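You operate a simulated robot arm through the tools that you are given. There is no shell and no other tool. Be economical: measure what you need, move in short steps, check, and stop when the job is done.

You are at the controls of a simulated two-armed robot. One attempt, no reset.

TASK
Steady the prime dispenser, dose the beaker by its card, then top up to about 100 ml.
Fine: hold it with one hand. Move the prime beaker to the cart deck, top up from the plain bottle, put that back and cap it. Set down upright: prime beaker, plain bottle.

The check looks at the end state, three seconds after you hand in, the way a careful person would. Anything else that was tipped, shoved, dropped, spilled or broken makes it a failure. A push-on lid holds only when it is set on centred and level and pressed home; a screw cap is set on level and turned clockwise until tight.

THE ROBOT
Two 6-joint arms with two-finger parallel grippers on one trunk, on a base that drives. Base frame: it is fixed to the floor where the robot stands at the start and does not move with it; the origin is under the middle of the robot, x ahead of it, y to its left, z up. Readings come in m, rad, newtons and seconds.
The left shoulder is at the start at [0.06, 0.187, 1.197], the right one opposite. With the tool pointing down near the work surface each hand reaches from about 0.26 to 0.62 m from the robot's upright axis, wherever it stands, measured 20 degrees to its own side. Places, roughly: cart deck [0.6, 0.8, 0.8]; prime card [0.7, 0.2, 1.2]; prime plunger [0.5, 0.1, 1.1]. Payload 1.57 kg a hand.
The tool frame of a hand sits at the grasp point between the pads (the TCP): z along the fingers, y along the line on which they close. The tips reach 0.03 m beyond it. Largest opening 0.11 m; finger width 0.024, thickness 0.012; the body of the gripper, 0.048 by 0.112 m, starts 0.078 m behind the TCP.
Orientation is that of the tool frame in the base frame, as a unit quaternion [x, y, z, w]. With the fingers straight down and closing along the base's y, the tool's x points along the base's -x, its y along +y and its z along -z.

THE INTERFACE
- The arms move only by the tool drive_tool. It takes "left_series", "right_series" or both (then of equal length, played together; a hand with none holds still); each is a list of rows, each a list of 7 numbers: the shift along the tool's x, y, z in m, then the turn, a rotation vector about the tool's x, y, z in degrees, then the opening, from 0 (shut) to 1 (fully open). In form: [[x, y, z, wx, wy, wz, grip], ...]. A call has 1 to 20 rows; each row shifts and turns the commanded pose from where the row before left it, along the tool's axes as they then stand. A row lasts 0.2 s, in which the tool goes at most 0.05 m and 0.15 rad; a call with a longer step from one row to the next is refused whole, and so is a gripper value outside its range. Where a pose cannot be reached the arm comes as near as it can. A force on the tool above 40 N (or 10 N above the force at the start of the call, whichever is more), or a blocked arm, ends the call early, and 0.2 s more pass. The fingers move at their own pace (about 0.153 m/s each) and stop on an object; they squeeze with about 35 N. The grip force told is the motor's: it shows also when the fingers shut on nothing. Time passes only in rows, and 0.2 s behind the last, so rows that do not move let the fingers close. It gives the time, the measured TCP pose, the force on the tool (base axes), the opening and the grip force at its end, in the units of the frame above (readings bear some noise), with the torque about the TCP (base axes, N m) and any sound that the robot's microphone picked up.
- Cameras (640 x 400 px; columns grow to the right, rows downward): "scene" is now at [0.0019, 0.0345, 1.7319]; the picture's right is [0.47, -0.88, 0.00], its down [-0.71, -0.38, -0.60] and it looks along [0.53, 0.28, -0.80] (base axes); focal length 266 px, centre (320, 200). "left" rides on the left gripper at [0.07, -0.016, -0.141] in its tool frame; the picture's right is [0.23, 0.97, 0.00], its down [-0.86, 0.20, -0.48] and it looks along [-0.47, 0.11, 0.88] (tool axes); focal length 222 px, centre (320, 200). "right" rides on the right gripper at [0.07, 0.016, -0.141] in its tool frame; the picture's right is [-0.23, 0.97, 0.00], its down [-0.86, -0.20, -0.48] and it looks along [-0.47, -0.11, 0.88] (tool axes); focal length 222 px, centre (320, 200). There is no depth. A picture from a camera that has moved, and an enlarged one, comes with that camera's place and axes in the base frame and with its lens.
- capture(camera): a new picture of that camera. No time passes.
- slide_trunk(by): slides the trunk up (or, below 0, down) by that many m; the arms and the scene camera ride with it, the base frame stays. It gives what a move gives, with no picture.
- roll_base(legs): drives the robot by 1 to 6 legs, each [ahead, left, turn to the left] in m, m and rad, along the robot's own axes; the way and the turn of a leg run together, so that a leg with both is an arc; at most 1.5 m and 3.142 rad a leg. The arms and the cameras ride along, it lands a little off, and it stops where it bumps. It gives what a move gives.
- aim_head(pan, tilt): turns the head with the scene camera to pan (to the left, within 1.501 rad either way) and tilt (down, from -0.506 to 1.204), counted from straight ahead of the robot. It gives what a move gives.
- inspect(camera, box): a new picture of the part [left, top, right, bottom] of that camera's present view, enlarged. No time passes.
- close_job(): hands the job in; it is judged then, once.

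Work in short steps. Places have to be worked out from the pictures, the camera data and where the tool is seen: move nearer, look again, correct. Check each grasp and each placing, and mend what went wrong. You have 120 turns and 108 pictures in all, those below and enlarged ones among them. Open the grippers and draw the arms clear of the work before you hand the job in, unless the task says otherwise; then end with one line.

The tools are called after "Request:" as a command line: name --argument value ..., lists and objects as JSON in quotes. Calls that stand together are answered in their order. drive_tool: Moves the arms, as the interface text tells. Its arguments: {"type":"object","properties":{"left_series":{"type":"array"},"right_series":{"type":"array"}},"required":[]} The other tools are called the same way: slide_trunk (by) slides the trunk up or down; roll_base (legs) drives the base; aim_head (pan, tilt) turns the head that bears the scene camera; capture (camera) takes a picture; inspect (camera, box) takes an enlarged picture of a part of a camera's view; close_job () hands the job in.

At the start:

```text
clock: 0.0
left_ee_pos: [0.3274, 0.3487, 1.3195]
left_ee_rot: [0.0, 1.0, -0.001, 0.0]
left_contact_force: [-0.3, -0.6, -0.5]
left_torque: [-0.03, 0.03, -0.02]
left_grip_width: 0.1101
left_grip_force: 0.0
right_ee_pos: [0.2799, 0.0235, 1.2476]
right_ee_rot: [0.0, 1.0, -0.001, 0.0]
right_contact_force: [-0.3, -0.1, -0.2]
right_torque: [0.02, -0.01, 0.0]
right_grip_width: 0.1098
right_grip_force: 0.0
trunk travel left (down, up): [-0.825, 0.165]
robot x, y, heading: [-0.0006, -0.0013, -0.002]
head pan, tilt: [0.489, 0.932]
```

scene: 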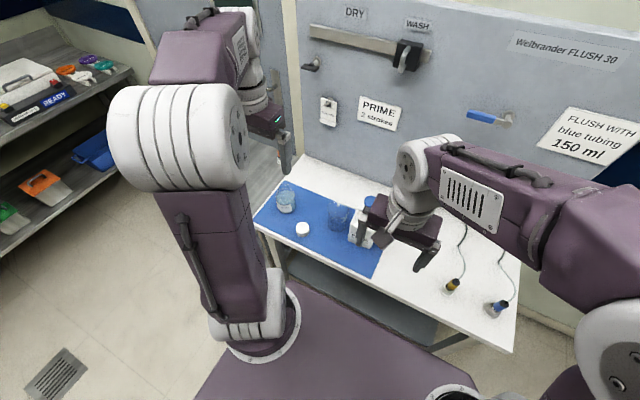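
right: 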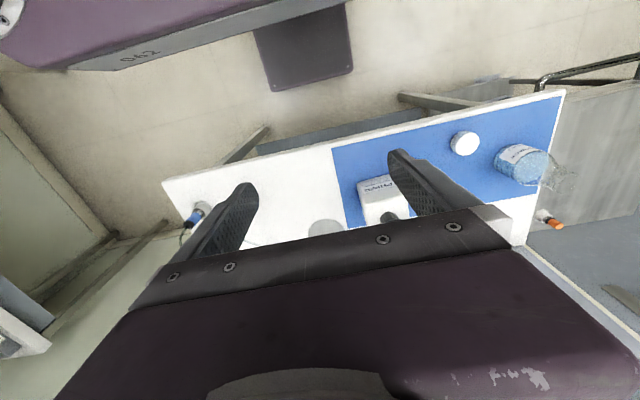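
left: 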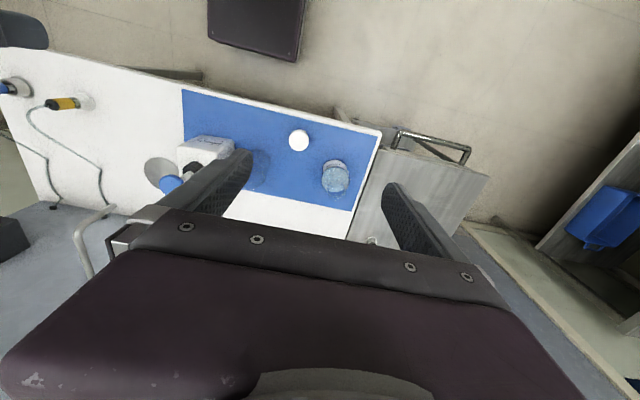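

I start by looking closely at the work area and the card.

Request:
inspect --camera "scene" --box '[240, 150, 440, 275]'

Request:
inspect --camera "scene" --box '[300, 80, 420, 155]'

Request:
inspect --camera "left" --box '[120, 80, 400, 255]'

```text
3.20 times, centred on (340, 212) of scene
camera zoom: at [0.0019, 0.0345, 1.7319], right [0.47, -0.88, 0.0], down [-0.71, -0.38, -0.6], along [0.53, 0.28, -0.8], focal length 852 px, centre (256, 160)
```

zoom: 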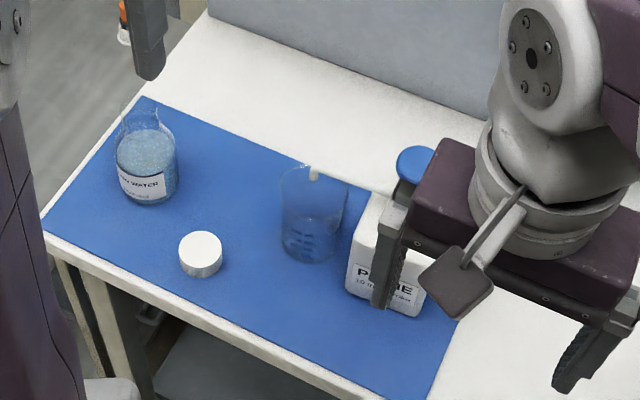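

```text
5.33 times, centred on (360, 118) of scene
camera zoom: at [0.0019, 0.0345, 1.7319], right [0.47, -0.88, 0.0], down [-0.71, -0.38, -0.6], along [0.53, 0.28, -0.8], focal length 1419 px, centre (107, 640)
```

zoom: 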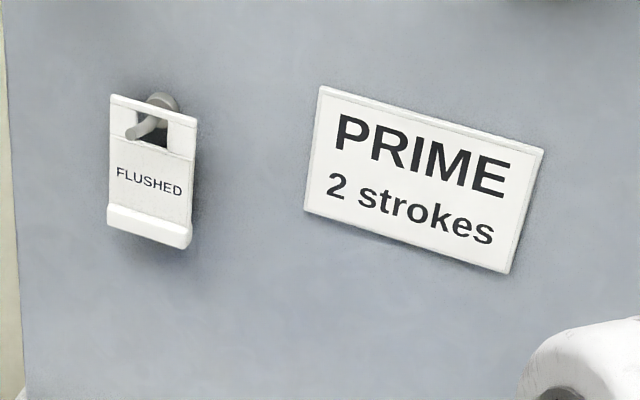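

```text
2.29 times, centred on (260, 168) of left
camera zoom: at [0.258, 0.3328, 1.4627], right [-0.23, 0.97, 0.0], down [0.86, 0.2, 0.48], along [0.47, 0.11, -0.88], focal length 508 px, centre (457, 274)
```

zoom: 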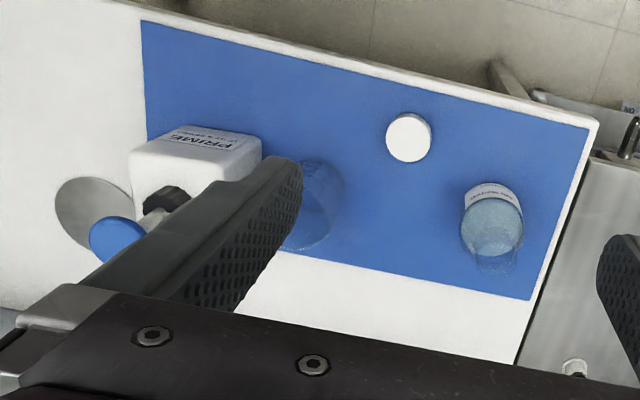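

The card says PRIME: 2 strokes. The right hand hides the dispenser, so I move it to the right and look again.

Request:
drive_tool --right_series '[[0, -0.05, -0.02, 0, 0, 0, 1], [0, -0.05, -0.02, 0, 0, 0, 1], [0, -0.05, -0.02, 0, 0, 0, 1], [0, -0.05, 0, 0, 0, 0, 1], [0, -0.05, 0, 0, 0, 0, 1]]'

Request:
inspect --camera "scene" --box '[240, 150, 480, 300]'

Request:
inspect --camera "scene" --box '[320, 180, 416, 240]'

Request:
capture --camera "right"

```text
refused: row 1 steps farther than a row can; nothing moved
```

```text
2.67 times, centred on (360, 225) of scene
camera zoom: at [0.0019, 0.0345, 1.7319], right [0.47, -0.88, 0.0], down [-0.71, -0.38, -0.6], along [0.53, 0.28, -0.8], focal length 710 px, centre (213, 133)
```

zoom: 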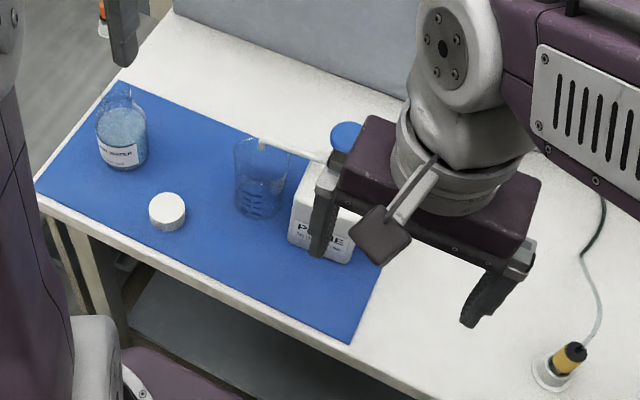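

```text
6.67 times, centred on (368, 210) of scene
camera zoom: at [0.0019, 0.0345, 1.7319], right [0.47, -0.88, 0.0], down [-0.71, -0.38, -0.6], along [0.53, 0.28, -0.8], focal length 1774 px, centre (0, 133)
```

zoom: 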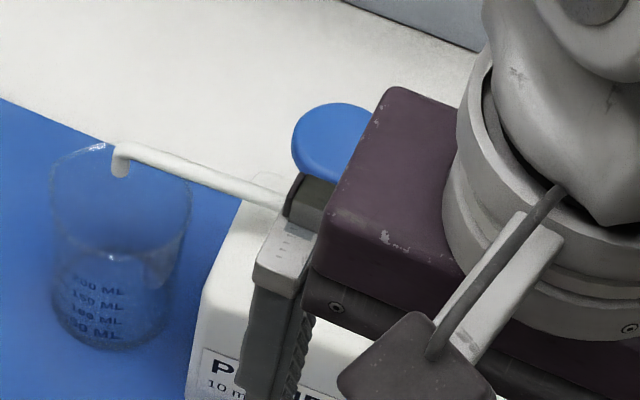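

```text
99 pictures are left
camera right: at [0.2096, 0.0398, 1.3889], right [0.23, 0.97, 0.0], down [0.86, -0.2, 0.48], along [0.47, -0.11, -0.88], focal length 222 px, centre (320, 200)
```

right: 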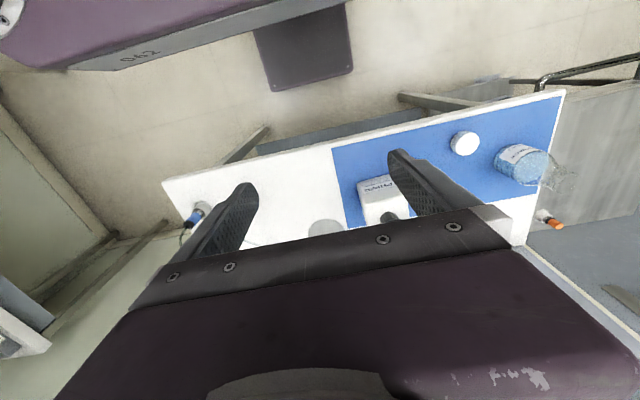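

The row was too long; I retry with shorter steps.

Request:
drive_tool --right_series '[[0, -0.045, -0.015, 0, 0, 0, 1], [0, -0.045, -0.015, 0, 0, 0, 1], [0, -0.045, -0.015, 0, 0, 0, 1], [0, -0.045, 0, 0, 0, 0, 1], [0, -0.045, 0, 0, 0, 0, 1], [0, -0.04, 0, 0, 0, 0, 1]]'

Request:
inspect --camera "scene" --box '[240, 150, 480, 300]'

Request:
inspect --camera "scene" --box '[320, 180, 416, 240]'

```text
clock: 1.4
left_ee_pos: [0.3279, 0.3483, 1.3211]
left_ee_rot: [-0.001, 1.0, -0.001, 0.001]
left_contact_force: [0.0, -0.5, -0.3]
left_torque: [-0.03, -0.01, -0.01]
left_grip_width: 0.1099
left_grip_force: 0.0
right_ee_pos: [0.2787, -0.2441, 1.2932]
right_ee_rot: [0.0, 1.0, 0.0, 0.0]
right_contact_force: [-0.6, 0.2, -0.5]
right_torque: [-0.02, 0.03, 0.0]
right_grip_width: 0.1101
right_grip_force: 0.2
trunk travel left (down, up): [-0.825, 0.165]
robot x, y, heading: [-0.0005, 0.0015, -0.0]
head pan, tilt: [0.489, 0.932]
```

```text
2.67 times, centred on (360, 225) of scene
camera zoom: at [0.0023, 0.0337, 1.732], right [0.47, -0.88, 0.0], down [-0.71, -0.38, -0.6], along [0.53, 0.28, -0.8], focal length 710 px, centre (213, 133)
```

zoom: 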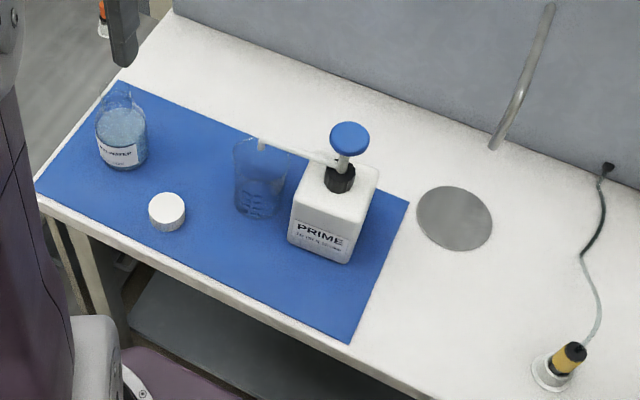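

```text
6.67 times, centred on (368, 210) of scene
camera zoom: at [0.0023, 0.0337, 1.732], right [0.47, -0.88, 0.0], down [-0.71, -0.38, -0.6], along [0.53, 0.28, -0.8], focal length 1774 px, centre (0, 133)
```

zoom: 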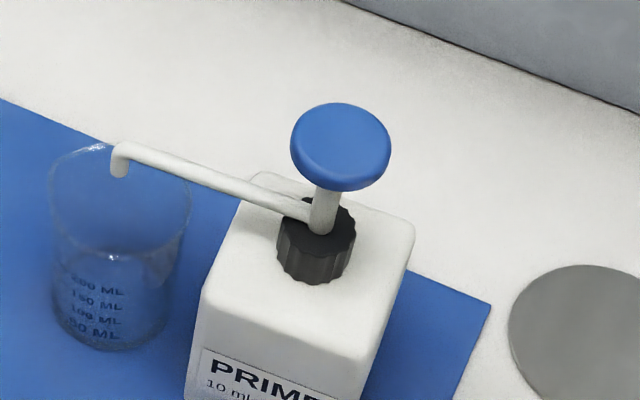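

The dispenser body is about 0.08 m square, centred near (0.48, 0.114), with its top at about 1.006 and the knob at about 1.10. Next I inspect the plain bottle, the cap, the cart and the dispenser label.

Request:
inspect --camera "scene" --box '[260, 176, 324, 240]'

Request:
inspect --camera "scene" --box '[340, 220, 388, 250]'

Request:
aim_head --pan 0.9 --tilt 0.75

Request:
capture --camera "scene"

```text
6.25 times, centred on (292, 208) of scene
camera zoom: at [0.0023, 0.0337, 1.732], right [0.47, -0.88, 0.0], down [-0.71, -0.38, -0.6], along [0.53, 0.28, -0.8], focal length 1663 px, centre (495, 150)
```

zoom: 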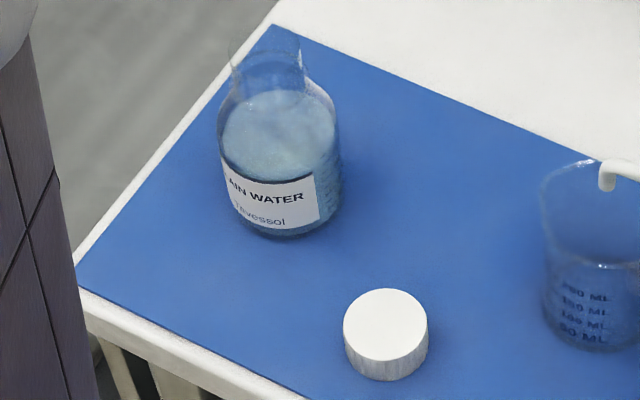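

```text
13.33 times, centred on (364, 235) of scene
camera zoom: at [0.0023, 0.0337, 1.732], right [0.47, -0.88, 0.0], down [-0.71, -0.38, -0.6], along [0.53, 0.28, -0.8], focal length 3548 px, centre (-267, -267)
```

zoom: 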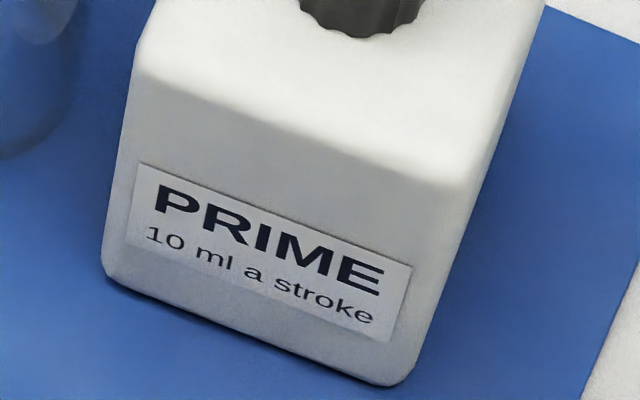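

```text
clock: 2.3
left_ee_pos: [0.3275, 0.3488, 1.321]
left_ee_rot: [0.0, 1.0, 0.0, 0.0]
left_contact_force: [-0.2, 0.1, -0.2]
left_torque: [0.02, 0.03, 0.0]
left_grip_width: 0.11
left_grip_force: 0.1
right_ee_pos: [0.2799, -0.2414, 1.2935]
right_ee_rot: [0.0, 1.0, 0.0, 0.0]
right_contact_force: [0.1, 0.8, 0.7]
right_torque: [-0.01, -0.01, 0.05]
right_grip_width: 0.1102
right_grip_force: 0.1
trunk travel left (down, up): [-0.825, 0.165]
robot x, y, heading: [-0.0027, 0.0025, 0.002]
head pan, tilt: [0.901, 0.75]
```

```text
94 pictures are left
camera scene: at [-0.0119, 0.065, 1.7462], right [0.78, -0.62, 0.0], down [-0.42, -0.53, -0.73], along [0.45, 0.57, -0.68], focal length 266 px, centre (320, 200)
```

scene: 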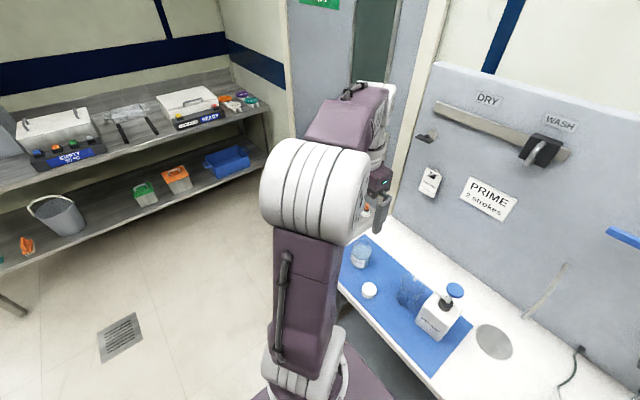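

Label: 10 ml a stroke, so 20 ml of prime and then water up to 100 ml. I'll hold the dispenser with the right hand coming in from the right, clear of the beaker, closing along x. First I reorient the right hand: roll −90° about the tool z, then tilt 45°.

Request:
drive_tool --right_series '[[0, 0, 0, 0, 0, -8.2, 1], [0, 0, 0, 0, 0, -8.2, 1], [0, 0, 0, 0, 0, -8.2, 1], [0, 0, 0, 0, 0, -8.2, 1], [0, 0, 0, 0, 0, -8.2, 1], [0, 0, 0, 0, 0, -8.2, 1], [0, 0, 0, 0, 0, -8.2, 1], [0, 0, 0, 0, 0, -8.2, 1], [0, 0, 0, 0, 0, -8.2, 1], [0, 0, 0, 0, 0, -8.1, 1], [0, 0, 0, 0, 0, -8.1, 1], [0, 0, 0, 0, -7.5, 0, 1], [0, 0, 0, 0, -7.5, 0, 1], [0, 0, 0, 0, -7.5, 0, 1], [0, 0, 0, 0, -7.5, 0, 1], [0, 0, 0, 0, -7.5, 0, 1], [0, 0, 0, 0, -7.5, 0, 1]]'

Request:
aim_head --pan 0.35 --tilt 0.95

Request:
capture --camera "scene"

```text
clock: 5.9
left_ee_pos: [0.3277, 0.3477, 1.3209]
left_ee_rot: [0.0, 1.0, 0.001, 0.0]
left_contact_force: [-0.2, -0.2, -0.4]
left_torque: [0.05, 0.02, 0.0]
left_grip_width: 0.1099
left_grip_force: 0.0
right_ee_pos: [0.281, -0.2434, 1.2928]
right_ee_rot: [0.653, -0.653, -0.271, -0.272]
right_contact_force: [-0.4, 0.4, -0.3]
right_torque: [-0.02, -0.01, 0.02]
right_grip_width: 0.1103
right_grip_force: 0.0
trunk travel left (down, up): [-0.825, 0.165]
robot x, y, heading: [0.0006, 0.0006, -0.001]
head pan, tilt: [0.901, 0.75]
```

```text
clock: 6.8
left_ee_pos: [0.3277, 0.3483, 1.3207]
left_ee_rot: [0.0, 1.0, 0.0, 0.0]
left_contact_force: [-0.7, -0.7, 0.5]
left_torque: [-0.01, -0.02, 0.04]
left_grip_width: 0.1103
left_grip_force: 0.0
right_ee_pos: [0.2796, -0.2429, 1.2932]
right_ee_rot: [0.654, -0.653, -0.27, -0.27]
right_contact_force: [0.4, -0.3, 0.1]
right_torque: [0.0, 0.01, -0.02]
right_grip_width: 0.1101
right_grip_force: 0.0
trunk travel left (down, up): [-0.825, 0.165]
robot x, y, heading: [-0.002, 0.0005, 0.002]
head pan, tilt: [0.351, 0.949]
```

```text
93 pictures are left
camera scene: at [0.0048, 0.0253, 1.7307], right [0.34, -0.94, 0.0], down [-0.76, -0.28, -0.58], along [0.55, 0.2, -0.81], focal length 266 px, centre (320, 200)
```

scene: 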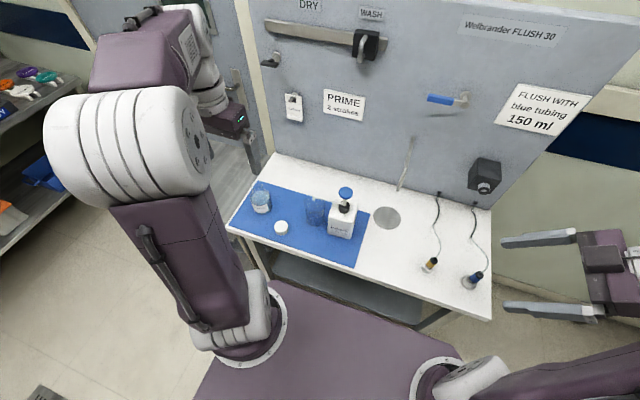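

The orientation is right. The faucet pipe tip triangulates to about (0.587, −0.03, 1.06), roughly 5 cm beyond the hand's path, so it's clear. I move to the pre-grasp pose on the approach line.

Request:
drive_tool --right_series '[[-0.002, -0.033, 0.03, 0, 0, 0, 1], [-0.002, -0.033, 0.03, 0, 0, 0, 1], [-0.002, -0.033, 0.03, 0, 0, 0, 0.95], [-0.002, -0.033, 0.03, 0, 0, 0, 0.95], [-0.002, -0.033, 0.03, 0, 0, 0, 0.95], [-0.002, -0.033, 0.03, 0, 0, 0, 0.95], [0, 0, 0.02, 0, 0, 0, 0.95], [0, 0, 0, 0, 0, 0, 0.95]]'

Request:
capture --camera "right"

Request:
inspect --camera "scene" --box '[220, 150, 540, 350]'

```text
clock: 8.7
left_ee_pos: [0.3275, 0.3486, 1.3201]
left_ee_rot: [0.0, 1.0, 0.0, 0.0]
left_contact_force: [0.5, 0.6, 0.3]
left_torque: [-0.03, 0.0, 0.0]
left_grip_width: 0.1101
left_grip_force: 0.1
right_ee_pos: [0.4778, -0.0926, 1.1622]
right_ee_rot: [-0.653, 0.653, 0.271, 0.27]
right_contact_force: [-0.3, -0.5, 0.1]
right_torque: [-0.01, 0.0, 0.03]
right_grip_width: 0.1047
right_grip_force: 0.1
trunk travel left (down, up): [-0.825, 0.165]
robot x, y, heading: [0.0027, -0.0007, 0.006]
head pan, tilt: [0.351, 0.949]
```

```text
92 pictures are left
camera right: at [0.4607, -0.2409, 1.2115], right [-0.97, 0.16, 0.16], down [0.2, 0.27, 0.94], along [0.11, 0.95, -0.29], focal length 222 px, centre (320, 200)
```

right: 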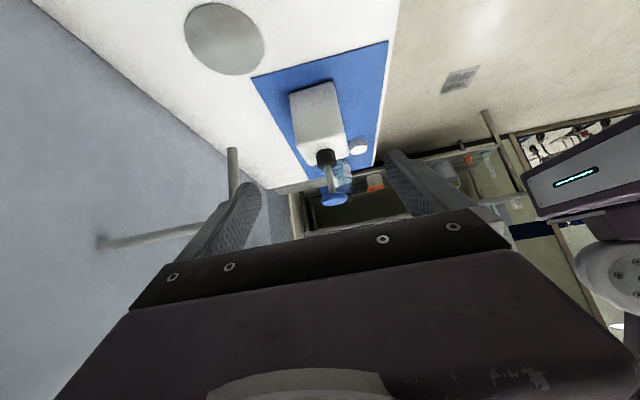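

```text
2.00 times, centred on (380, 250) of scene
camera zoom: at [0.0045, 0.0248, 1.7307], right [0.34, -0.94, 0.0], down [-0.76, -0.28, -0.58], along [0.55, 0.2, -0.81], focal length 532 px, centre (200, 100)
```

zoom: 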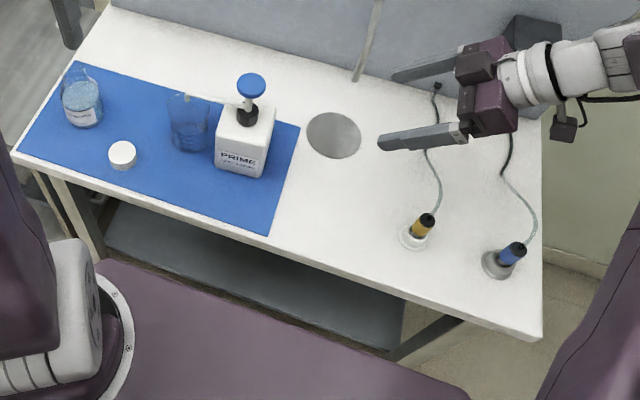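

The right camera puts the bottle's side face at x 0.433–0.520, centre 0.477, which matches the hand. I advance 0.17 m and check before the fingers straddle it.

Request:
drive_tool --right_series '[[0, 0, 0.034, 0, 0, 0, 0.95], [0, 0, 0.034, 0, 0, 0, 0.95], [0, 0, 0.034, 0, 0, 0, 0.95], [0, 0, 0.034, 0, 0, 0, 0.95], [0, 0, 0.034, 0, 0, 0, 0.95], [0, 0, 0, 0, 0, 0, 0.95]]'

Request:
capture --camera "right"

Request:
inspect --camera "scene" --box '[300, 170, 460, 270]'

```text
clock: 10.1
left_ee_pos: [0.327, 0.3476, 1.3209]
left_ee_rot: [0.0, 1.0, 0.0, 0.0]
left_contact_force: [0.9, -0.2, 0.3]
left_torque: [-0.01, 0.0, -0.01]
left_grip_width: 0.1099
left_grip_force: 0.1
right_ee_pos: [0.4777, 0.0275, 1.0383]
right_ee_rot: [0.653, -0.653, -0.271, -0.27]
right_contact_force: [0.0, 0.0, 0.4]
right_torque: [-0.01, 0.01, -0.04]
right_grip_width: 0.1043
right_grip_force: 0.1
trunk travel left (down, up): [-0.825, 0.165]
robot x, y, heading: [-0.0008, 0.002, 0.002]
head pan, tilt: [0.351, 0.949]
```

```text
90 pictures are left
camera right: at [0.4605, -0.1207, 1.089], right [-0.97, 0.16, 0.16], down [0.2, 0.27, 0.94], along [0.11, 0.95, -0.29], focal length 222 px, centre (320, 200)
```

right: 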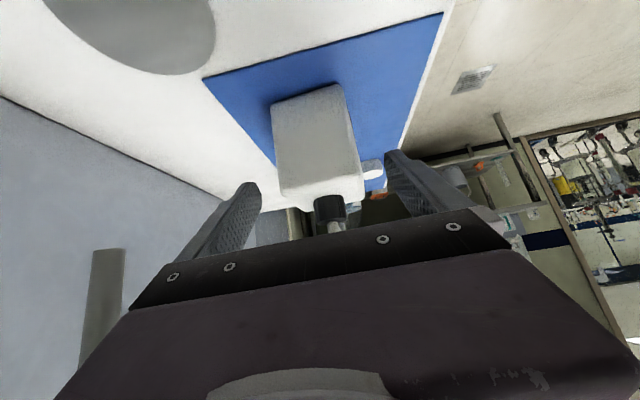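

```text
4.00 times, centred on (380, 220) of scene
camera zoom: at [0.0047, 0.0244, 1.7307], right [0.34, -0.94, 0.0], down [-0.76, -0.28, -0.58], along [0.55, 0.2, -0.81], focal length 1064 px, centre (80, 120)
```

zoom: 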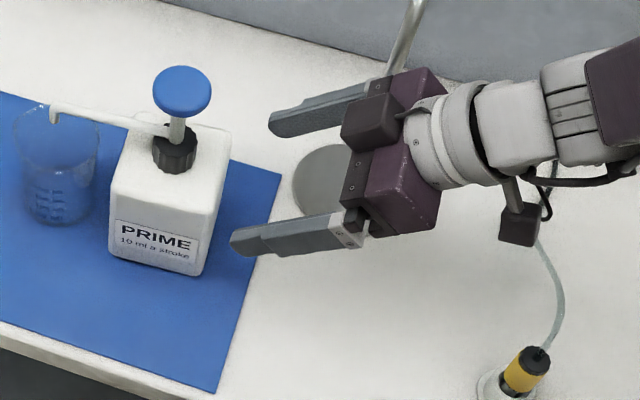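

The bottle is centred between the fingers and the pipe is clear. I advance the remaining 0.10 m and then close.

Request:
drive_tool --right_series '[[0, 0, 0.025, 0, 0, 0, 0.95], [0, 0, 0.025, 0, 0, 0, 0.95], [0, 0, 0.025, 0, 0, 0, 0.95], [0, 0, 0.025, 0, 0, 0, 0.95], [0, 0, 0, 0, 0, 0, 0.95]]'

Request:
inspect --camera "scene" --box '[300, 170, 460, 270]'

```text
clock: 11.2
left_ee_pos: [0.3284, 0.3479, 1.3208]
left_ee_rot: [0.0, 1.0, 0.0, 0.0]
left_contact_force: [0.3, 0.2, -0.4]
left_torque: [0.03, 0.02, 0.01]
left_grip_width: 0.11
left_grip_force: 0.0
right_ee_pos: [0.4778, 0.099, 0.9702]
right_ee_rot: [0.653, -0.653, -0.271, -0.27]
right_contact_force: [0.7, -0.5, 0.1]
right_torque: [0.03, 0.0, -0.02]
right_grip_width: 0.1045
right_grip_force: 0.1
trunk travel left (down, up): [-0.825, 0.165]
robot x, y, heading: [-0.0022, -0.0, 0.005]
head pan, tilt: [0.351, 0.949]
```

```text
4.00 times, centred on (380, 220) of scene
camera zoom: at [0.005, 0.0247, 1.7307], right [0.34, -0.94, 0.0], down [-0.76, -0.28, -0.58], along [0.55, 0.2, -0.81], focal length 1064 px, centre (80, 120)
```

zoom: 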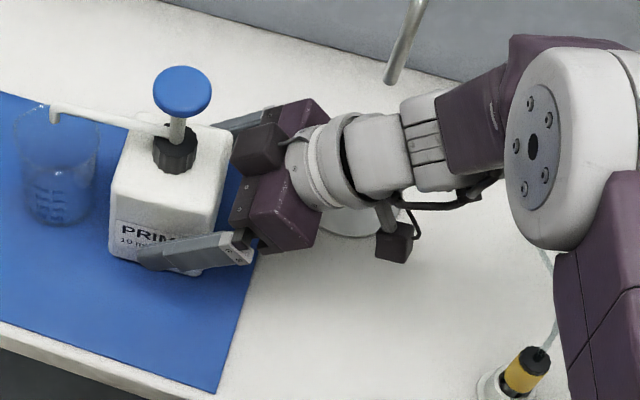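

Both fingers straddle the body cleanly, so I close the right hand.

Request:
drive_tool --right_series '[[0, 0, 0, 0, 0, 0, 0.75], [0, 0, 0, 0, 0, 0, 0.6], [0, 0, 0, 0, 0, 0, 0.6], [0, 0, 0, 0, 0, 0, 0.6]]'

Request:
inspect --camera "scene" --box '[300, 170, 460, 270]'

```text
clock: 12.2
left_ee_pos: [0.327, 0.3488, 1.3215]
left_ee_rot: [0.0, 1.0, 0.0, 0.0]
left_contact_force: [0.4, 0.0, -0.6]
left_torque: [-0.03, 0.02, -0.02]
left_grip_width: 0.1101
left_grip_force: 0.1
right_ee_pos: [0.4778, 0.0981, 0.9698]
right_ee_rot: [0.653, -0.653, -0.271, -0.271]
right_contact_force: [-1.0, -0.9, 1.3]
right_torque: [0.14, 0.3, 0.12]
right_grip_width: 0.0852
right_grip_force: 35.4
trunk travel left (down, up): [-0.825, 0.165]
robot x, y, heading: [-0.0007, -0.0017, 0.001]
head pan, tilt: [0.351, 0.949]
```

```text
4.00 times, centred on (380, 220) of scene
camera zoom: at [0.0049, 0.0247, 1.7307], right [0.34, -0.94, 0.0], down [-0.76, -0.28, -0.58], along [0.55, 0.2, -0.81], focal length 1064 px, centre (80, 120)
```

zoom: 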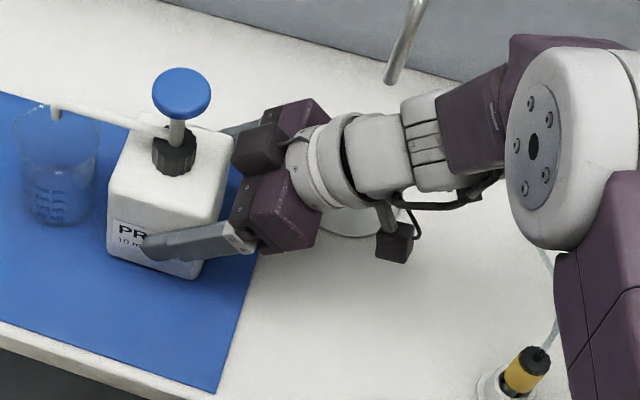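

Held: width 0.085, grip force 35 N, nothing shifted. Now I shut the left hand and bring it above the knob at (0.478, 0.118), with the tips well above 1.10.

Request:
drive_tool --left_series '[[-0.025, -0.038, 0, 0, 0, 0, 0.5], [-0.025, -0.038, 0, 0, 0, 0, 0], [-0.025, -0.038, 0.01, 0, 0, 0, 0], [-0.025, -0.038, 0.02, 0, 0, 0, 0], [-0.025, -0.038, 0.02, 0, 0, 0, 0], [-0.025, -0.04, 0.01, 0, 0, 0, 0], [0, 0, 0.04, 0, 0, 0, 0], [0, 0, 0.04, 0, 0, 0, 0], [0, 0, 0, 0, 0, 0, 0]]'

Request:
capture --camera "left"

Request:
capture --camera "scene"

```text
clock: 14.2
left_ee_pos: [0.4787, 0.1182, 1.1815]
left_ee_rot: [0.0, 1.0, 0.0, -0.001]
left_contact_force: [0.7, 0.0, 0.1]
left_torque: [-0.01, -0.01, 0.02]
left_grip_width: 0.0001
left_grip_force: 21.0
right_ee_pos: [0.4762, 0.099, 0.9698]
right_ee_rot: [-0.653, 0.654, 0.27, 0.271]
right_contact_force: [-0.1, 0.4, 0.0]
right_torque: [0.22, 0.18, -0.05]
right_grip_width: 0.085
right_grip_force: 35.0
trunk travel left (down, up): [-0.825, 0.165]
robot x, y, heading: [-0.0047, 0.0011, -0.004]
head pan, tilt: [0.351, 0.949]
```

```text
86 pictures are left
camera left: at [0.4085, 0.1019, 1.3229], right [-0.23, 0.97, 0.0], down [0.86, 0.2, 0.48], along [0.47, 0.11, -0.88], focal length 222 px, centre (320, 200)
```

left: 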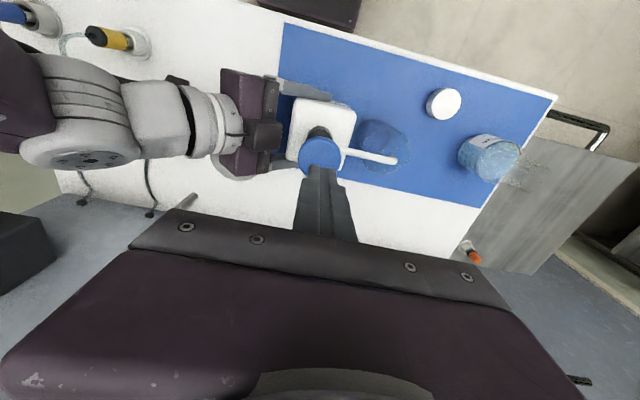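

```text
85 pictures are left
camera scene: at [0.0051, 0.025, 1.7307], right [0.34, -0.94, 0.0], down [-0.76, -0.28, -0.58], along [0.55, 0.2, -0.81], focal length 266 px, centre (320, 200)
```

scene: 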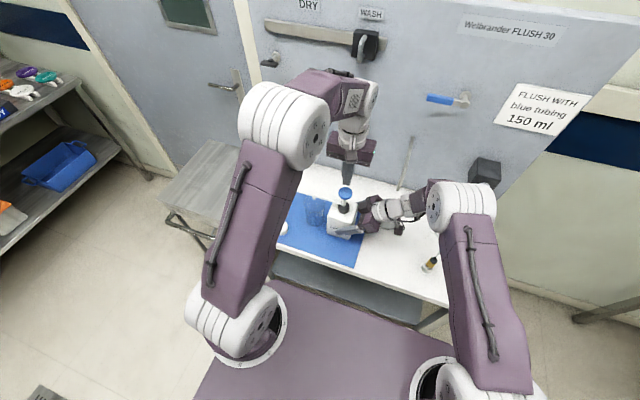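

The tips sit directly over the knob, about 5 cm above it. I descend to near contact and then press in small steps to feel the stroke.

Request:
drive_tool --left_series '[[0, 0, 0.02, 0, 0, 0, 0], [0, 0, 0.02, 0, 0, 0, 0], [0, 0, 0.005, 0, 0, 0, 0], [0, 0, 0.005, 0, 0, 0, 0], [0, 0, 0.005, 0, 0, 0, 0], [0, 0, 0, 0, 0, 0, 0]]'

Request:
inspect --camera "scene" --box '[290, 170, 386, 230]'

```text
clock: 15.7
left_ee_pos: [0.4772, 0.1181, 1.1247]
left_ee_rot: [0.0, 1.0, -0.001, 0.001]
left_contact_force: [0.0, -0.7, 3.5]
left_torque: [-0.06, 0.02, 0.02]
left_grip_width: 0.0
left_grip_force: 21.4
right_ee_pos: [0.4769, 0.0989, 0.9704]
right_ee_rot: [-0.653, 0.653, 0.27, 0.271]
right_contact_force: [1.2, 0.5, -0.2]
right_torque: [0.22, 0.28, -0.16]
right_grip_width: 0.085
right_grip_force: 35.3
trunk travel left (down, up): [-0.825, 0.165]
robot x, y, heading: [0.0022, -0.0007, -0.006]
head pan, tilt: [0.351, 0.949]
```

```text
6.67 times, centred on (338, 200) of scene
camera zoom: at [0.0053, 0.0248, 1.7307], right [0.34, -0.94, 0.0], down [-0.76, -0.28, -0.58], along [0.55, 0.2, -0.81], focal length 1774 px, centre (200, 200)
```

zoom: 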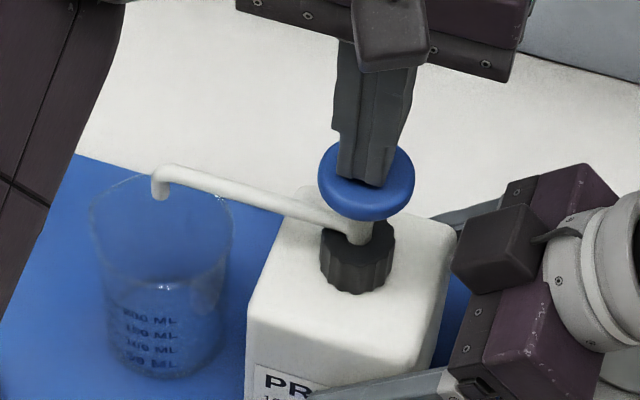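

Contact at tip z ≈ 1.095 with 3.5 N. I press on down to feel for the end of the stroke.

Request:
drive_tool --left_series '[[0, 0, 0.005, 0, 0, 0, 0], [0, 0, 0.005, 0, 0, 0, 0], [0, 0, 0, 0, 0, 0, 0]]'

Request:
drive_tool --left_series '[[0, 0, 0.004, 0, 0, 0, 0], [0, 0, 0.004, 0, 0, 0, 0], [0, 0, 0, 0, 0, 0, 0]]'

Request:
inspect --camera "scene" --box '[290, 170, 386, 230]'

```text
clock: 16.4
left_ee_pos: [0.4783, 0.1187, 1.1155]
left_ee_rot: [0.0, 1.0, 0.0, 0.0]
left_contact_force: [-0.3, -2.0, 5.3]
left_torque: [-0.03, 0.03, 0.02]
left_grip_width: 0.0
left_grip_force: 21.1
right_ee_pos: [0.4782, 0.0998, 0.97]
right_ee_rot: [0.653, -0.653, -0.27, -0.271]
right_contact_force: [0.7, 1.9, -0.1]
right_torque: [0.07, 0.23, -0.14]
right_grip_width: 0.085
right_grip_force: 34.7
trunk travel left (down, up): [-0.825, 0.165]
robot x, y, heading: [0.0009, 0.0042, 0.003]
head pan, tilt: [0.351, 0.949]
heard: click
```

```text
clock: 17.2
left_ee_pos: [0.4785, 0.1187, 1.1099]
left_ee_rot: [0.0, 1.0, 0.0, 0.002]
left_contact_force: [-3.6, -0.1, 31.2]
left_torque: [-0.01, 0.12, -0.16]
left_grip_width: 0.0001
left_grip_force: 21.9
right_ee_pos: [0.4777, 0.0988, 0.971]
right_ee_rot: [-0.653, 0.654, 0.269, 0.27]
right_contact_force: [10.5, 4.0, -8.4]
right_torque: [0.75, 0.51, -0.4]
right_grip_width: 0.0848
right_grip_force: 34.8
trunk travel left (down, up): [-0.825, 0.165]
robot x, y, heading: [0.0011, -0.0003, 0.002]
head pan, tilt: [0.351, 0.949]
```

```text
6.67 times, centred on (338, 200) of scene
camera zoom: at [0.0043, 0.0248, 1.7309], right [0.34, -0.94, 0.0], down [-0.76, -0.28, -0.58], along [0.55, 0.2, -0.81], focal length 1774 px, centre (200, 200)
```

zoom: 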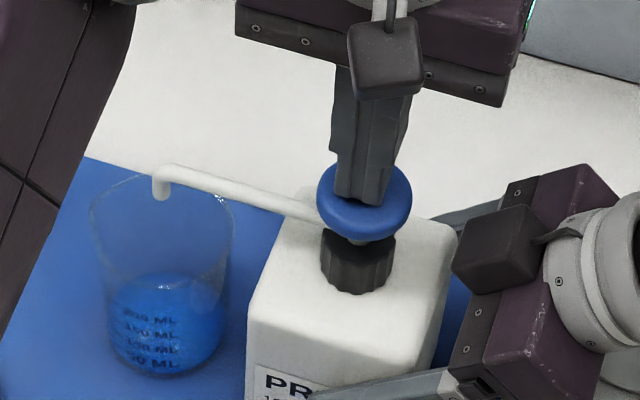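

One click, and I've reached the bottom stop (31 N). I lift clear so the plunger returns, then look at the beaker.

Request:
drive_tool --left_series '[[0, 0, -0.008, 0, 0, 0, 0], [0, 0, -0.015, 0, 0, 0, 0], [0, 0, -0.015, 0, 0, 0, 0], [0, 0, 0, 0, 0, 0, 0], [0, 0, 0, 0, 0, 0, 0]]'

Request:
inspect --camera "scene" --box '[290, 170, 386, 230]'

```text
clock: 18.4
left_ee_pos: [0.4781, 0.1191, 1.1444]
left_ee_rot: [-0.001, 1.0, 0.0, 0.001]
left_contact_force: [-0.5, -0.5, -0.2]
left_torque: [0.02, 0.0, 0.0]
left_grip_width: 0.0
left_grip_force: 21.4
right_ee_pos: [0.477, 0.0987, 0.97]
right_ee_rot: [0.654, -0.653, -0.27, -0.27]
right_contact_force: [-1.2, -0.6, -0.5]
right_torque: [-0.24, 0.14, -0.03]
right_grip_width: 0.0848
right_grip_force: 34.8
trunk travel left (down, up): [-0.825, 0.165]
robot x, y, heading: [-0.0005, -0.0008, 0.005]
head pan, tilt: [0.351, 0.949]
```

```text
6.67 times, centred on (338, 200) of scene
camera zoom: at [0.005, 0.0249, 1.7307], right [0.34, -0.94, 0.0], down [-0.76, -0.28, -0.58], along [0.55, 0.2, -0.81], focal length 1774 px, centre (200, 200)
```

zoom: 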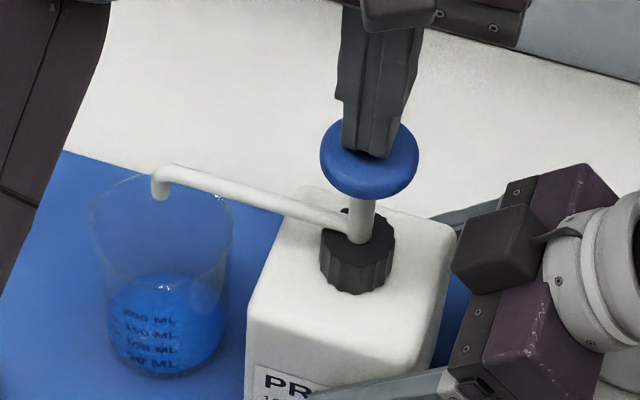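

The dose is in the beaker and the plunger is fully back up. Second stroke.

Request:
drive_tool --left_series '[[0, 0, 0.015, 0, 0, 0, 0], [0, 0, 0.005, 0, 0, 0, 0], [0, 0, 0.005, 0, 0, 0, 0], [0, 0, 0.005, 0, 0, 0, 0], [0, 0, 0.004, 0, 0, 0, 0], [0, 0, 0.003, 0, 0, 0, 0], [0, 0, 0, 0, 0, 0, 0]]'

Request:
drive_tool --left_series '[[0, 0, -0.02, 0, 0, 0, 0], [0, 0, -0.03, 0, 0, 0, 0], [0, 0, -0.04, 0, 0, 0, 0], [0, 0, -0.04, 0, 0, 0, 0], [0, 0, -0.02, 0, 0, 0, 0]]'

Request:
inspect --camera "scene" --box '[290, 170, 386, 230]'

```text
clock: 20.1
left_ee_pos: [0.4772, 0.1194, 1.11]
left_ee_rot: [0.0, 1.0, 0.0, 0.002]
left_contact_force: [-1.8, 2.6, 30.5]
left_torque: [0.09, 0.11, -0.12]
left_grip_width: 0.0001
left_grip_force: 20.8
right_ee_pos: [0.4773, 0.0987, 0.9708]
right_ee_rot: [-0.653, 0.654, 0.27, 0.27]
right_contact_force: [5.1, 1.2, -10.1]
right_torque: [1.0, 0.26, -0.28]
right_grip_width: 0.085
right_grip_force: 34.8
trunk travel left (down, up): [-0.825, 0.165]
robot x, y, heading: [0.0003, -0.002, -0.002]
head pan, tilt: [0.351, 0.949]
heard: click
```

```text
clock: 21.2
left_ee_pos: [0.4765, 0.1205, 1.2593]
left_ee_rot: [0.0, 1.0, 0.0, -0.001]
left_contact_force: [0.4, 0.0, 0.0]
left_torque: [-0.01, 0.0, -0.05]
left_grip_width: 0.0001
left_grip_force: 21.4
right_ee_pos: [0.4777, 0.0983, 0.9697]
right_ee_rot: [-0.653, 0.654, 0.27, 0.271]
right_contact_force: [-0.4, 0.2, -0.5]
right_torque: [-0.15, 0.11, -0.07]
right_grip_width: 0.0848
right_grip_force: 35.0
trunk travel left (down, up): [-0.825, 0.165]
robot x, y, heading: [0.0015, 0.002, -0.002]
head pan, tilt: [0.351, 0.949]
```

```text
6.67 times, centred on (338, 200) of scene
camera zoom: at [0.0053, 0.025, 1.7307], right [0.34, -0.94, 0.0], down [-0.76, -0.28, -0.58], along [0.55, 0.2, -0.81], focal length 1774 px, centre (200, 200)
```

zoom: 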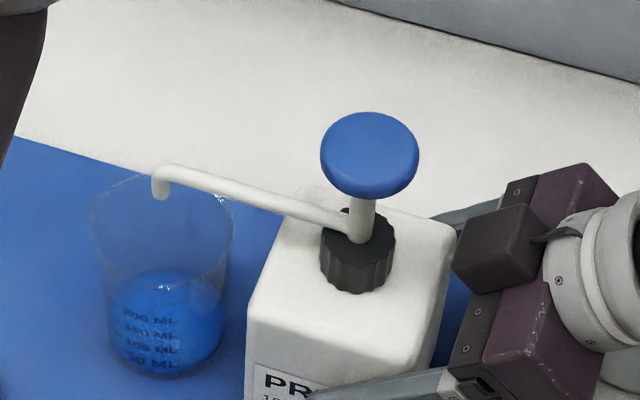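

Two strokes, two clicks, plunger back up. Now I release the dispenser with the right hand and back out along its axis.

Request:
drive_tool --right_series '[[0, 0, 0, 0, 0, 0, 0.8], [0, 0, 0, 0, 0, 0, 0.95], [0, 0, 0, 0, 0, 0, 0.95], [0, 0, -0.03, 0, 0, 0, 0.95], [0, 0, -0.04, 0, 0, 0, 0.95], [0, 0, -0.04, 0, 0, 0, 0.95], [0, 0, -0.04, 0, 0, 0, 0.95], [0, 0, -0.04, 0, 0, 0, 0.95], [0, 0, -0.04, 0, 0, 0, 0.95], [0, 0.04, -0.02, 0, 0, 0, 0.95], [0, 0.04, -0.02, 0, 0, 0, 0.95], [0, 0.04, -0.02, 0, 0, 0, 0.95], [0, 0.04, -0.02, 0, 0, 0, 0.95], [0, 0.04, 0, 0, 0, 0, 0.95]]' --left_series '[[0, 0, 0, 0, 0, 0, 0], [0, 0, 0, 0, 0, 0, 0], [0, 0, 0, 0, 0, 0, 0], [0, 0, 0, 0, 0, 0, 0], [0.04, 0.02, -0.01, 0, 0, 0, 0], [0.04, 0.02, -0.01, 0, 0, 0, 0.2], [0.04, 0.02, -0.01, 0, 0, 0, 0.5], [0.03, 0.03, -0.01, 0, 0, 0, 1], [0.03, 0.03, 0, 0, 0, 0, 1], [0, 0.04, 0, 0, 0, 0, 1], [0, 0.04, 0, 0, 0, 0, 1], [0, 0, 0, 0, 0, 0, 1], [0, 0, 0, 0, 0, 0, 1], [0, 0, 0, 0, 0, 0, 1]]'

Request:
capture --camera "left"

Request:
inspect --camera "scene" --box '[220, 150, 412, 270]'

```text
clock: 24.2
left_ee_pos: [0.2967, 0.3183, 1.2994]
left_ee_rot: [0.0, 1.0, 0.0, 0.001]
left_contact_force: [0.1, 0.3, 0.7]
left_torque: [-0.02, -0.02, 0.03]
left_grip_width: 0.1099
left_grip_force: 0.1
right_ee_pos: [0.2763, -0.1178, 1.19]
right_ee_rot: [0.654, -0.653, -0.27, -0.271]
right_contact_force: [-0.4, -0.1, 1.1]
right_torque: [-0.01, -0.01, -0.02]
right_grip_width: 0.1045
right_grip_force: 0.0
trunk travel left (down, up): [-0.825, 0.165]
robot x, y, heading: [0.0002, 0.0012, -0.004]
head pan, tilt: [0.351, 0.949]
```

```text
80 pictures are left
camera left: at [0.2268, 0.3034, 1.4422], right [-0.23, 0.97, 0.0], down [0.85, 0.2, 0.48], along [0.47, 0.11, -0.88], focal length 222 px, centre (320, 200)
```

left: 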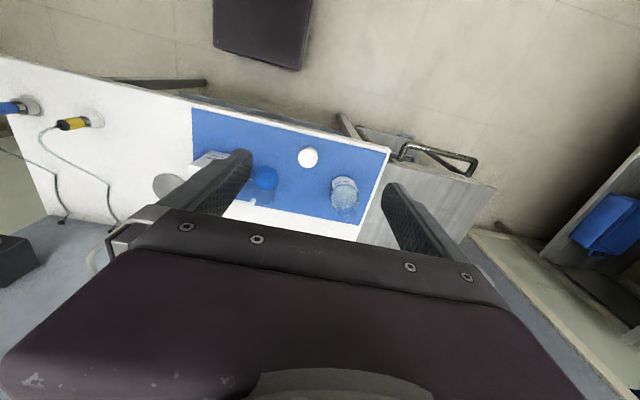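

```text
3.33 times, centred on (316, 210) of scene
camera zoom: at [0.0032, 0.0262, 1.7307], right [0.34, -0.94, 0.0], down [-0.76, -0.28, -0.58], along [0.55, 0.2, -0.81], focal length 887 px, centre (333, 167)
```

zoom: 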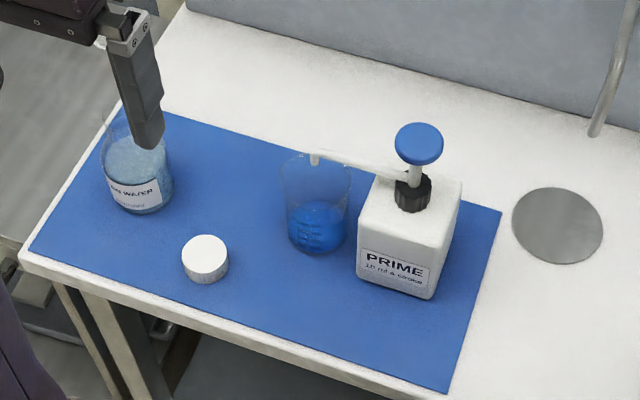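

The dispenser is undisturbed. Before planning the carry I need to see the cart and the space around the base, so I swing the left hand to the left and look.

Request:
drive_tool --left_series '[[0, 0.045, 0, 0, 0, 0, 1], [0, 0.045, 0, 0, 0, 0, 1], [0, 0.045, 0, 0, 0, 0, 1], [0, 0.045, 0, 0, 0, 0, 1], [0, 0.04, 0, 0, 0, 0, 1]]'

Request:
aim_head --pan 0.7 --tilt 1.0

Request:
capture --camera "left"

Request:
capture --camera "scene"

```text
clock: 25.4
left_ee_pos: [0.2982, 0.543, 1.3004]
left_ee_rot: [0.001, 1.0, -0.001, 0.0]
left_contact_force: [0.8, 0.5, 0.1]
left_torque: [-0.04, 0.02, -0.02]
left_grip_width: 0.1104
left_grip_force: 0.0
right_ee_pos: [0.2774, -0.1158, 1.1918]
right_ee_rot: [0.654, -0.653, -0.27, -0.27]
right_contact_force: [-0.4, 0.5, 0.2]
right_torque: [-0.02, 0.01, 0.0]
right_grip_width: 0.1045
right_grip_force: 0.0
trunk travel left (down, up): [-0.825, 0.165]
robot x, y, heading: [-0.0002, -0.0037, -0.002]
head pan, tilt: [0.351, 0.949]
```

```text
clock: 26.3
left_ee_pos: [0.2973, 0.5383, 1.3011]
left_ee_rot: [0.0, 1.0, 0.0, 0.001]
left_contact_force: [-0.7, -0.2, 0.5]
left_torque: [0.0, 0.0, -0.03]
left_grip_width: 0.1101
left_grip_force: 0.3
right_ee_pos: [0.2774, -0.1181, 1.1904]
right_ee_rot: [-0.653, 0.653, 0.271, 0.271]
right_contact_force: [-0.6, -0.2, -0.4]
right_torque: [0.02, -0.01, 0.0]
right_grip_width: 0.1045
right_grip_force: 0.1
trunk travel left (down, up): [-0.825, 0.165]
robot x, y, heading: [-0.0003, 0.0011, 0.003]
head pan, tilt: [0.7, 1.0]
```

```text
78 pictures are left
camera left: at [0.2278, 0.5224, 1.4433], right [-0.23, 0.97, 0.0], down [0.86, 0.2, 0.48], along [0.47, 0.11, -0.88], focal length 222 px, centre (320, 200)
```

left: 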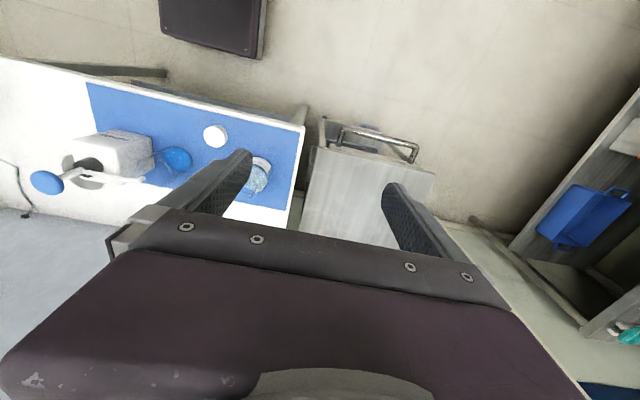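

```text
77 pictures are left
camera scene: at [-0.0101, 0.044, 1.7271], right [0.64, -0.77, 0.0], down [-0.64, -0.54, -0.54], along [0.41, 0.35, -0.84], focal length 266 px, centre (320, 200)
```

scene: 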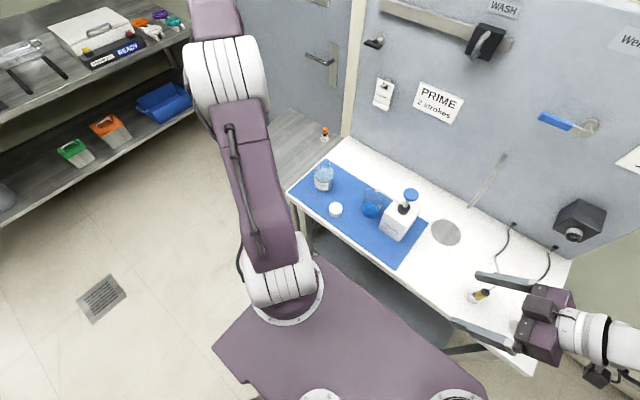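

The cart deck spans about x ≥ 0.41, y 0.56–0.92, z 0.8, with one orange-capped item at the back, so (0.52, 0.70) is free. I orient the left hand for the beaker: yawed 45° and tilted 45°, coming from the front-left.

Request:
drive_tool --left_series '[[0, -0.045, 0, 0, 0, 8, 1], [0.006, -0.045, 0, 0, 0, 8, 1], [0.012, -0.042, 0, 0, 0, 8, 1], [0.018, -0.04, 0, 0, 0, 8, 1], [0.022, -0.036, 0, 0, 0, 8, 1], [0, 0, 0, 0, 0, 5, 1], [0, 0, 0, 0, -7.5, 0, 1], [0, 0, 0, 0, -7.5, 0, 1], [0, 0, 0, 0, -7.5, 0, 1], [0, 0, 0, 0, -7.5, 0, 1], [0, 0, 0, 0, -7.5, 0, 1], [0, 0, 0, 0, -7.5, 0, 1], [0, 0, 0, 0, 0, 0, 1]]'

```text
clock: 29.1
left_ee_pos: [0.1919, 0.3636, 1.2986]
left_ee_rot: [0.353, 0.854, -0.146, 0.354]
left_contact_force: [-0.2, 0.3, 0.8]
left_torque: [0.0, 0.0, -0.01]
left_grip_width: 0.1103
left_grip_force: 0.1
right_ee_pos: [0.2773, -0.1193, 1.1901]
right_ee_rot: [0.653, -0.653, -0.271, -0.271]
right_contact_force: [0.0, -0.4, -0.7]
right_torque: [-0.01, -0.01, 0.0]
right_grip_width: 0.1044
right_grip_force: 0.1
trunk travel left (down, up): [-0.825, 0.165]
robot x, y, heading: [0.0017, -0.0022, -0.003]
head pan, tilt: [0.7, 1.0]
```

Orientation is as wanted; the position came out a bit back. I move to the pre-grasp point (0.372, 0.316, 1.091).

Request:
drive_tool --left_series '[[0.004, 0.0116, 0.0326, 0, 0, 0, 1], [0.004, 0.0116, 0.0326, 0, 0, 0, 1], [0.004, 0.0116, 0.0326, 0, 0, 0, 1], [0.004, 0.0116, 0.0326, 0, 0, 0, 1], [0.004, 0.0116, 0.0326, 0, 0, 0, 1], [0.004, 0.0116, 0.0326, 0, 0, 0, 1], [0.004, 0.0116, 0.0326, 0, 0, 0, 1], [0.004, 0.0116, 0.0326, 0, 0, 0, 1], [0, 0, 0, 0, 0, 0, 1]]'

Request:
capture --camera "left"

Request:
inspect --camera "scene" --box '[260, 120, 452, 240]'

```text
clock: 31.1
left_ee_pos: [0.3723, 0.3153, 1.0912]
left_ee_rot: [0.354, 0.854, -0.146, 0.353]
left_contact_force: [-0.4, -0.9, -0.5]
left_torque: [-0.03, -0.02, 0.01]
left_grip_width: 0.1102
left_grip_force: 0.0
right_ee_pos: [0.2758, -0.1182, 1.1894]
right_ee_rot: [-0.653, 0.653, 0.271, 0.271]
right_contact_force: [0.2, -0.4, -0.2]
right_torque: [0.0, 0.01, -0.02]
right_grip_width: 0.1046
right_grip_force: 0.0
trunk travel left (down, up): [-0.825, 0.165]
robot x, y, heading: [-0.0014, -0.0025, 0.003]
head pan, tilt: [0.7, 1.0]
```

```text
76 pictures are left
camera left: at [0.2546, 0.4096, 1.1429], right [0.57, 0.8, -0.16], down [0.33, -0.05, 0.94], along [0.75, -0.59, -0.29], focal length 222 px, centre (320, 200)
```

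left: 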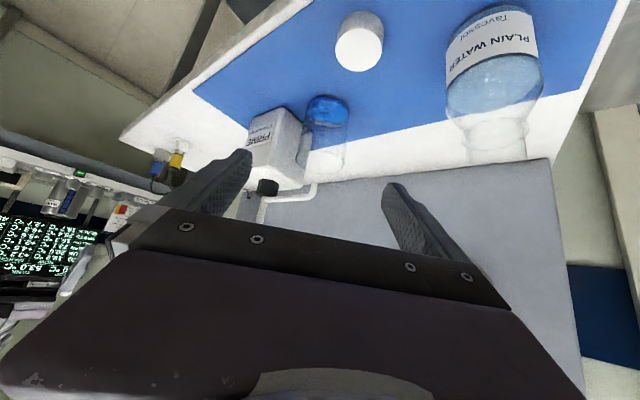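

```text
3.33 times, centred on (356, 180) of scene
camera zoom: at [-0.0107, 0.0444, 1.7271], right [0.64, -0.76, 0.0], down [-0.64, -0.54, -0.54], along [0.41, 0.35, -0.84], focal length 887 px, centre (200, 267)
```

zoom: 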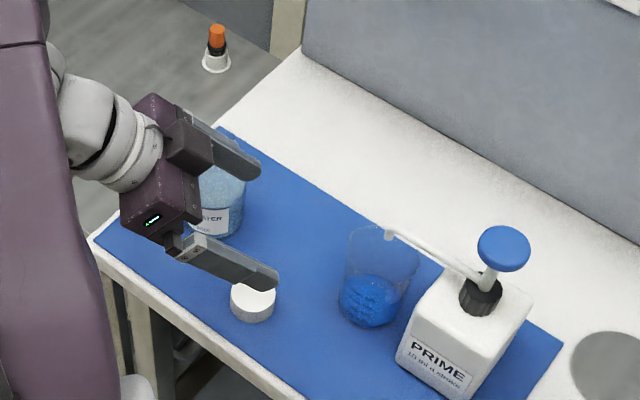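

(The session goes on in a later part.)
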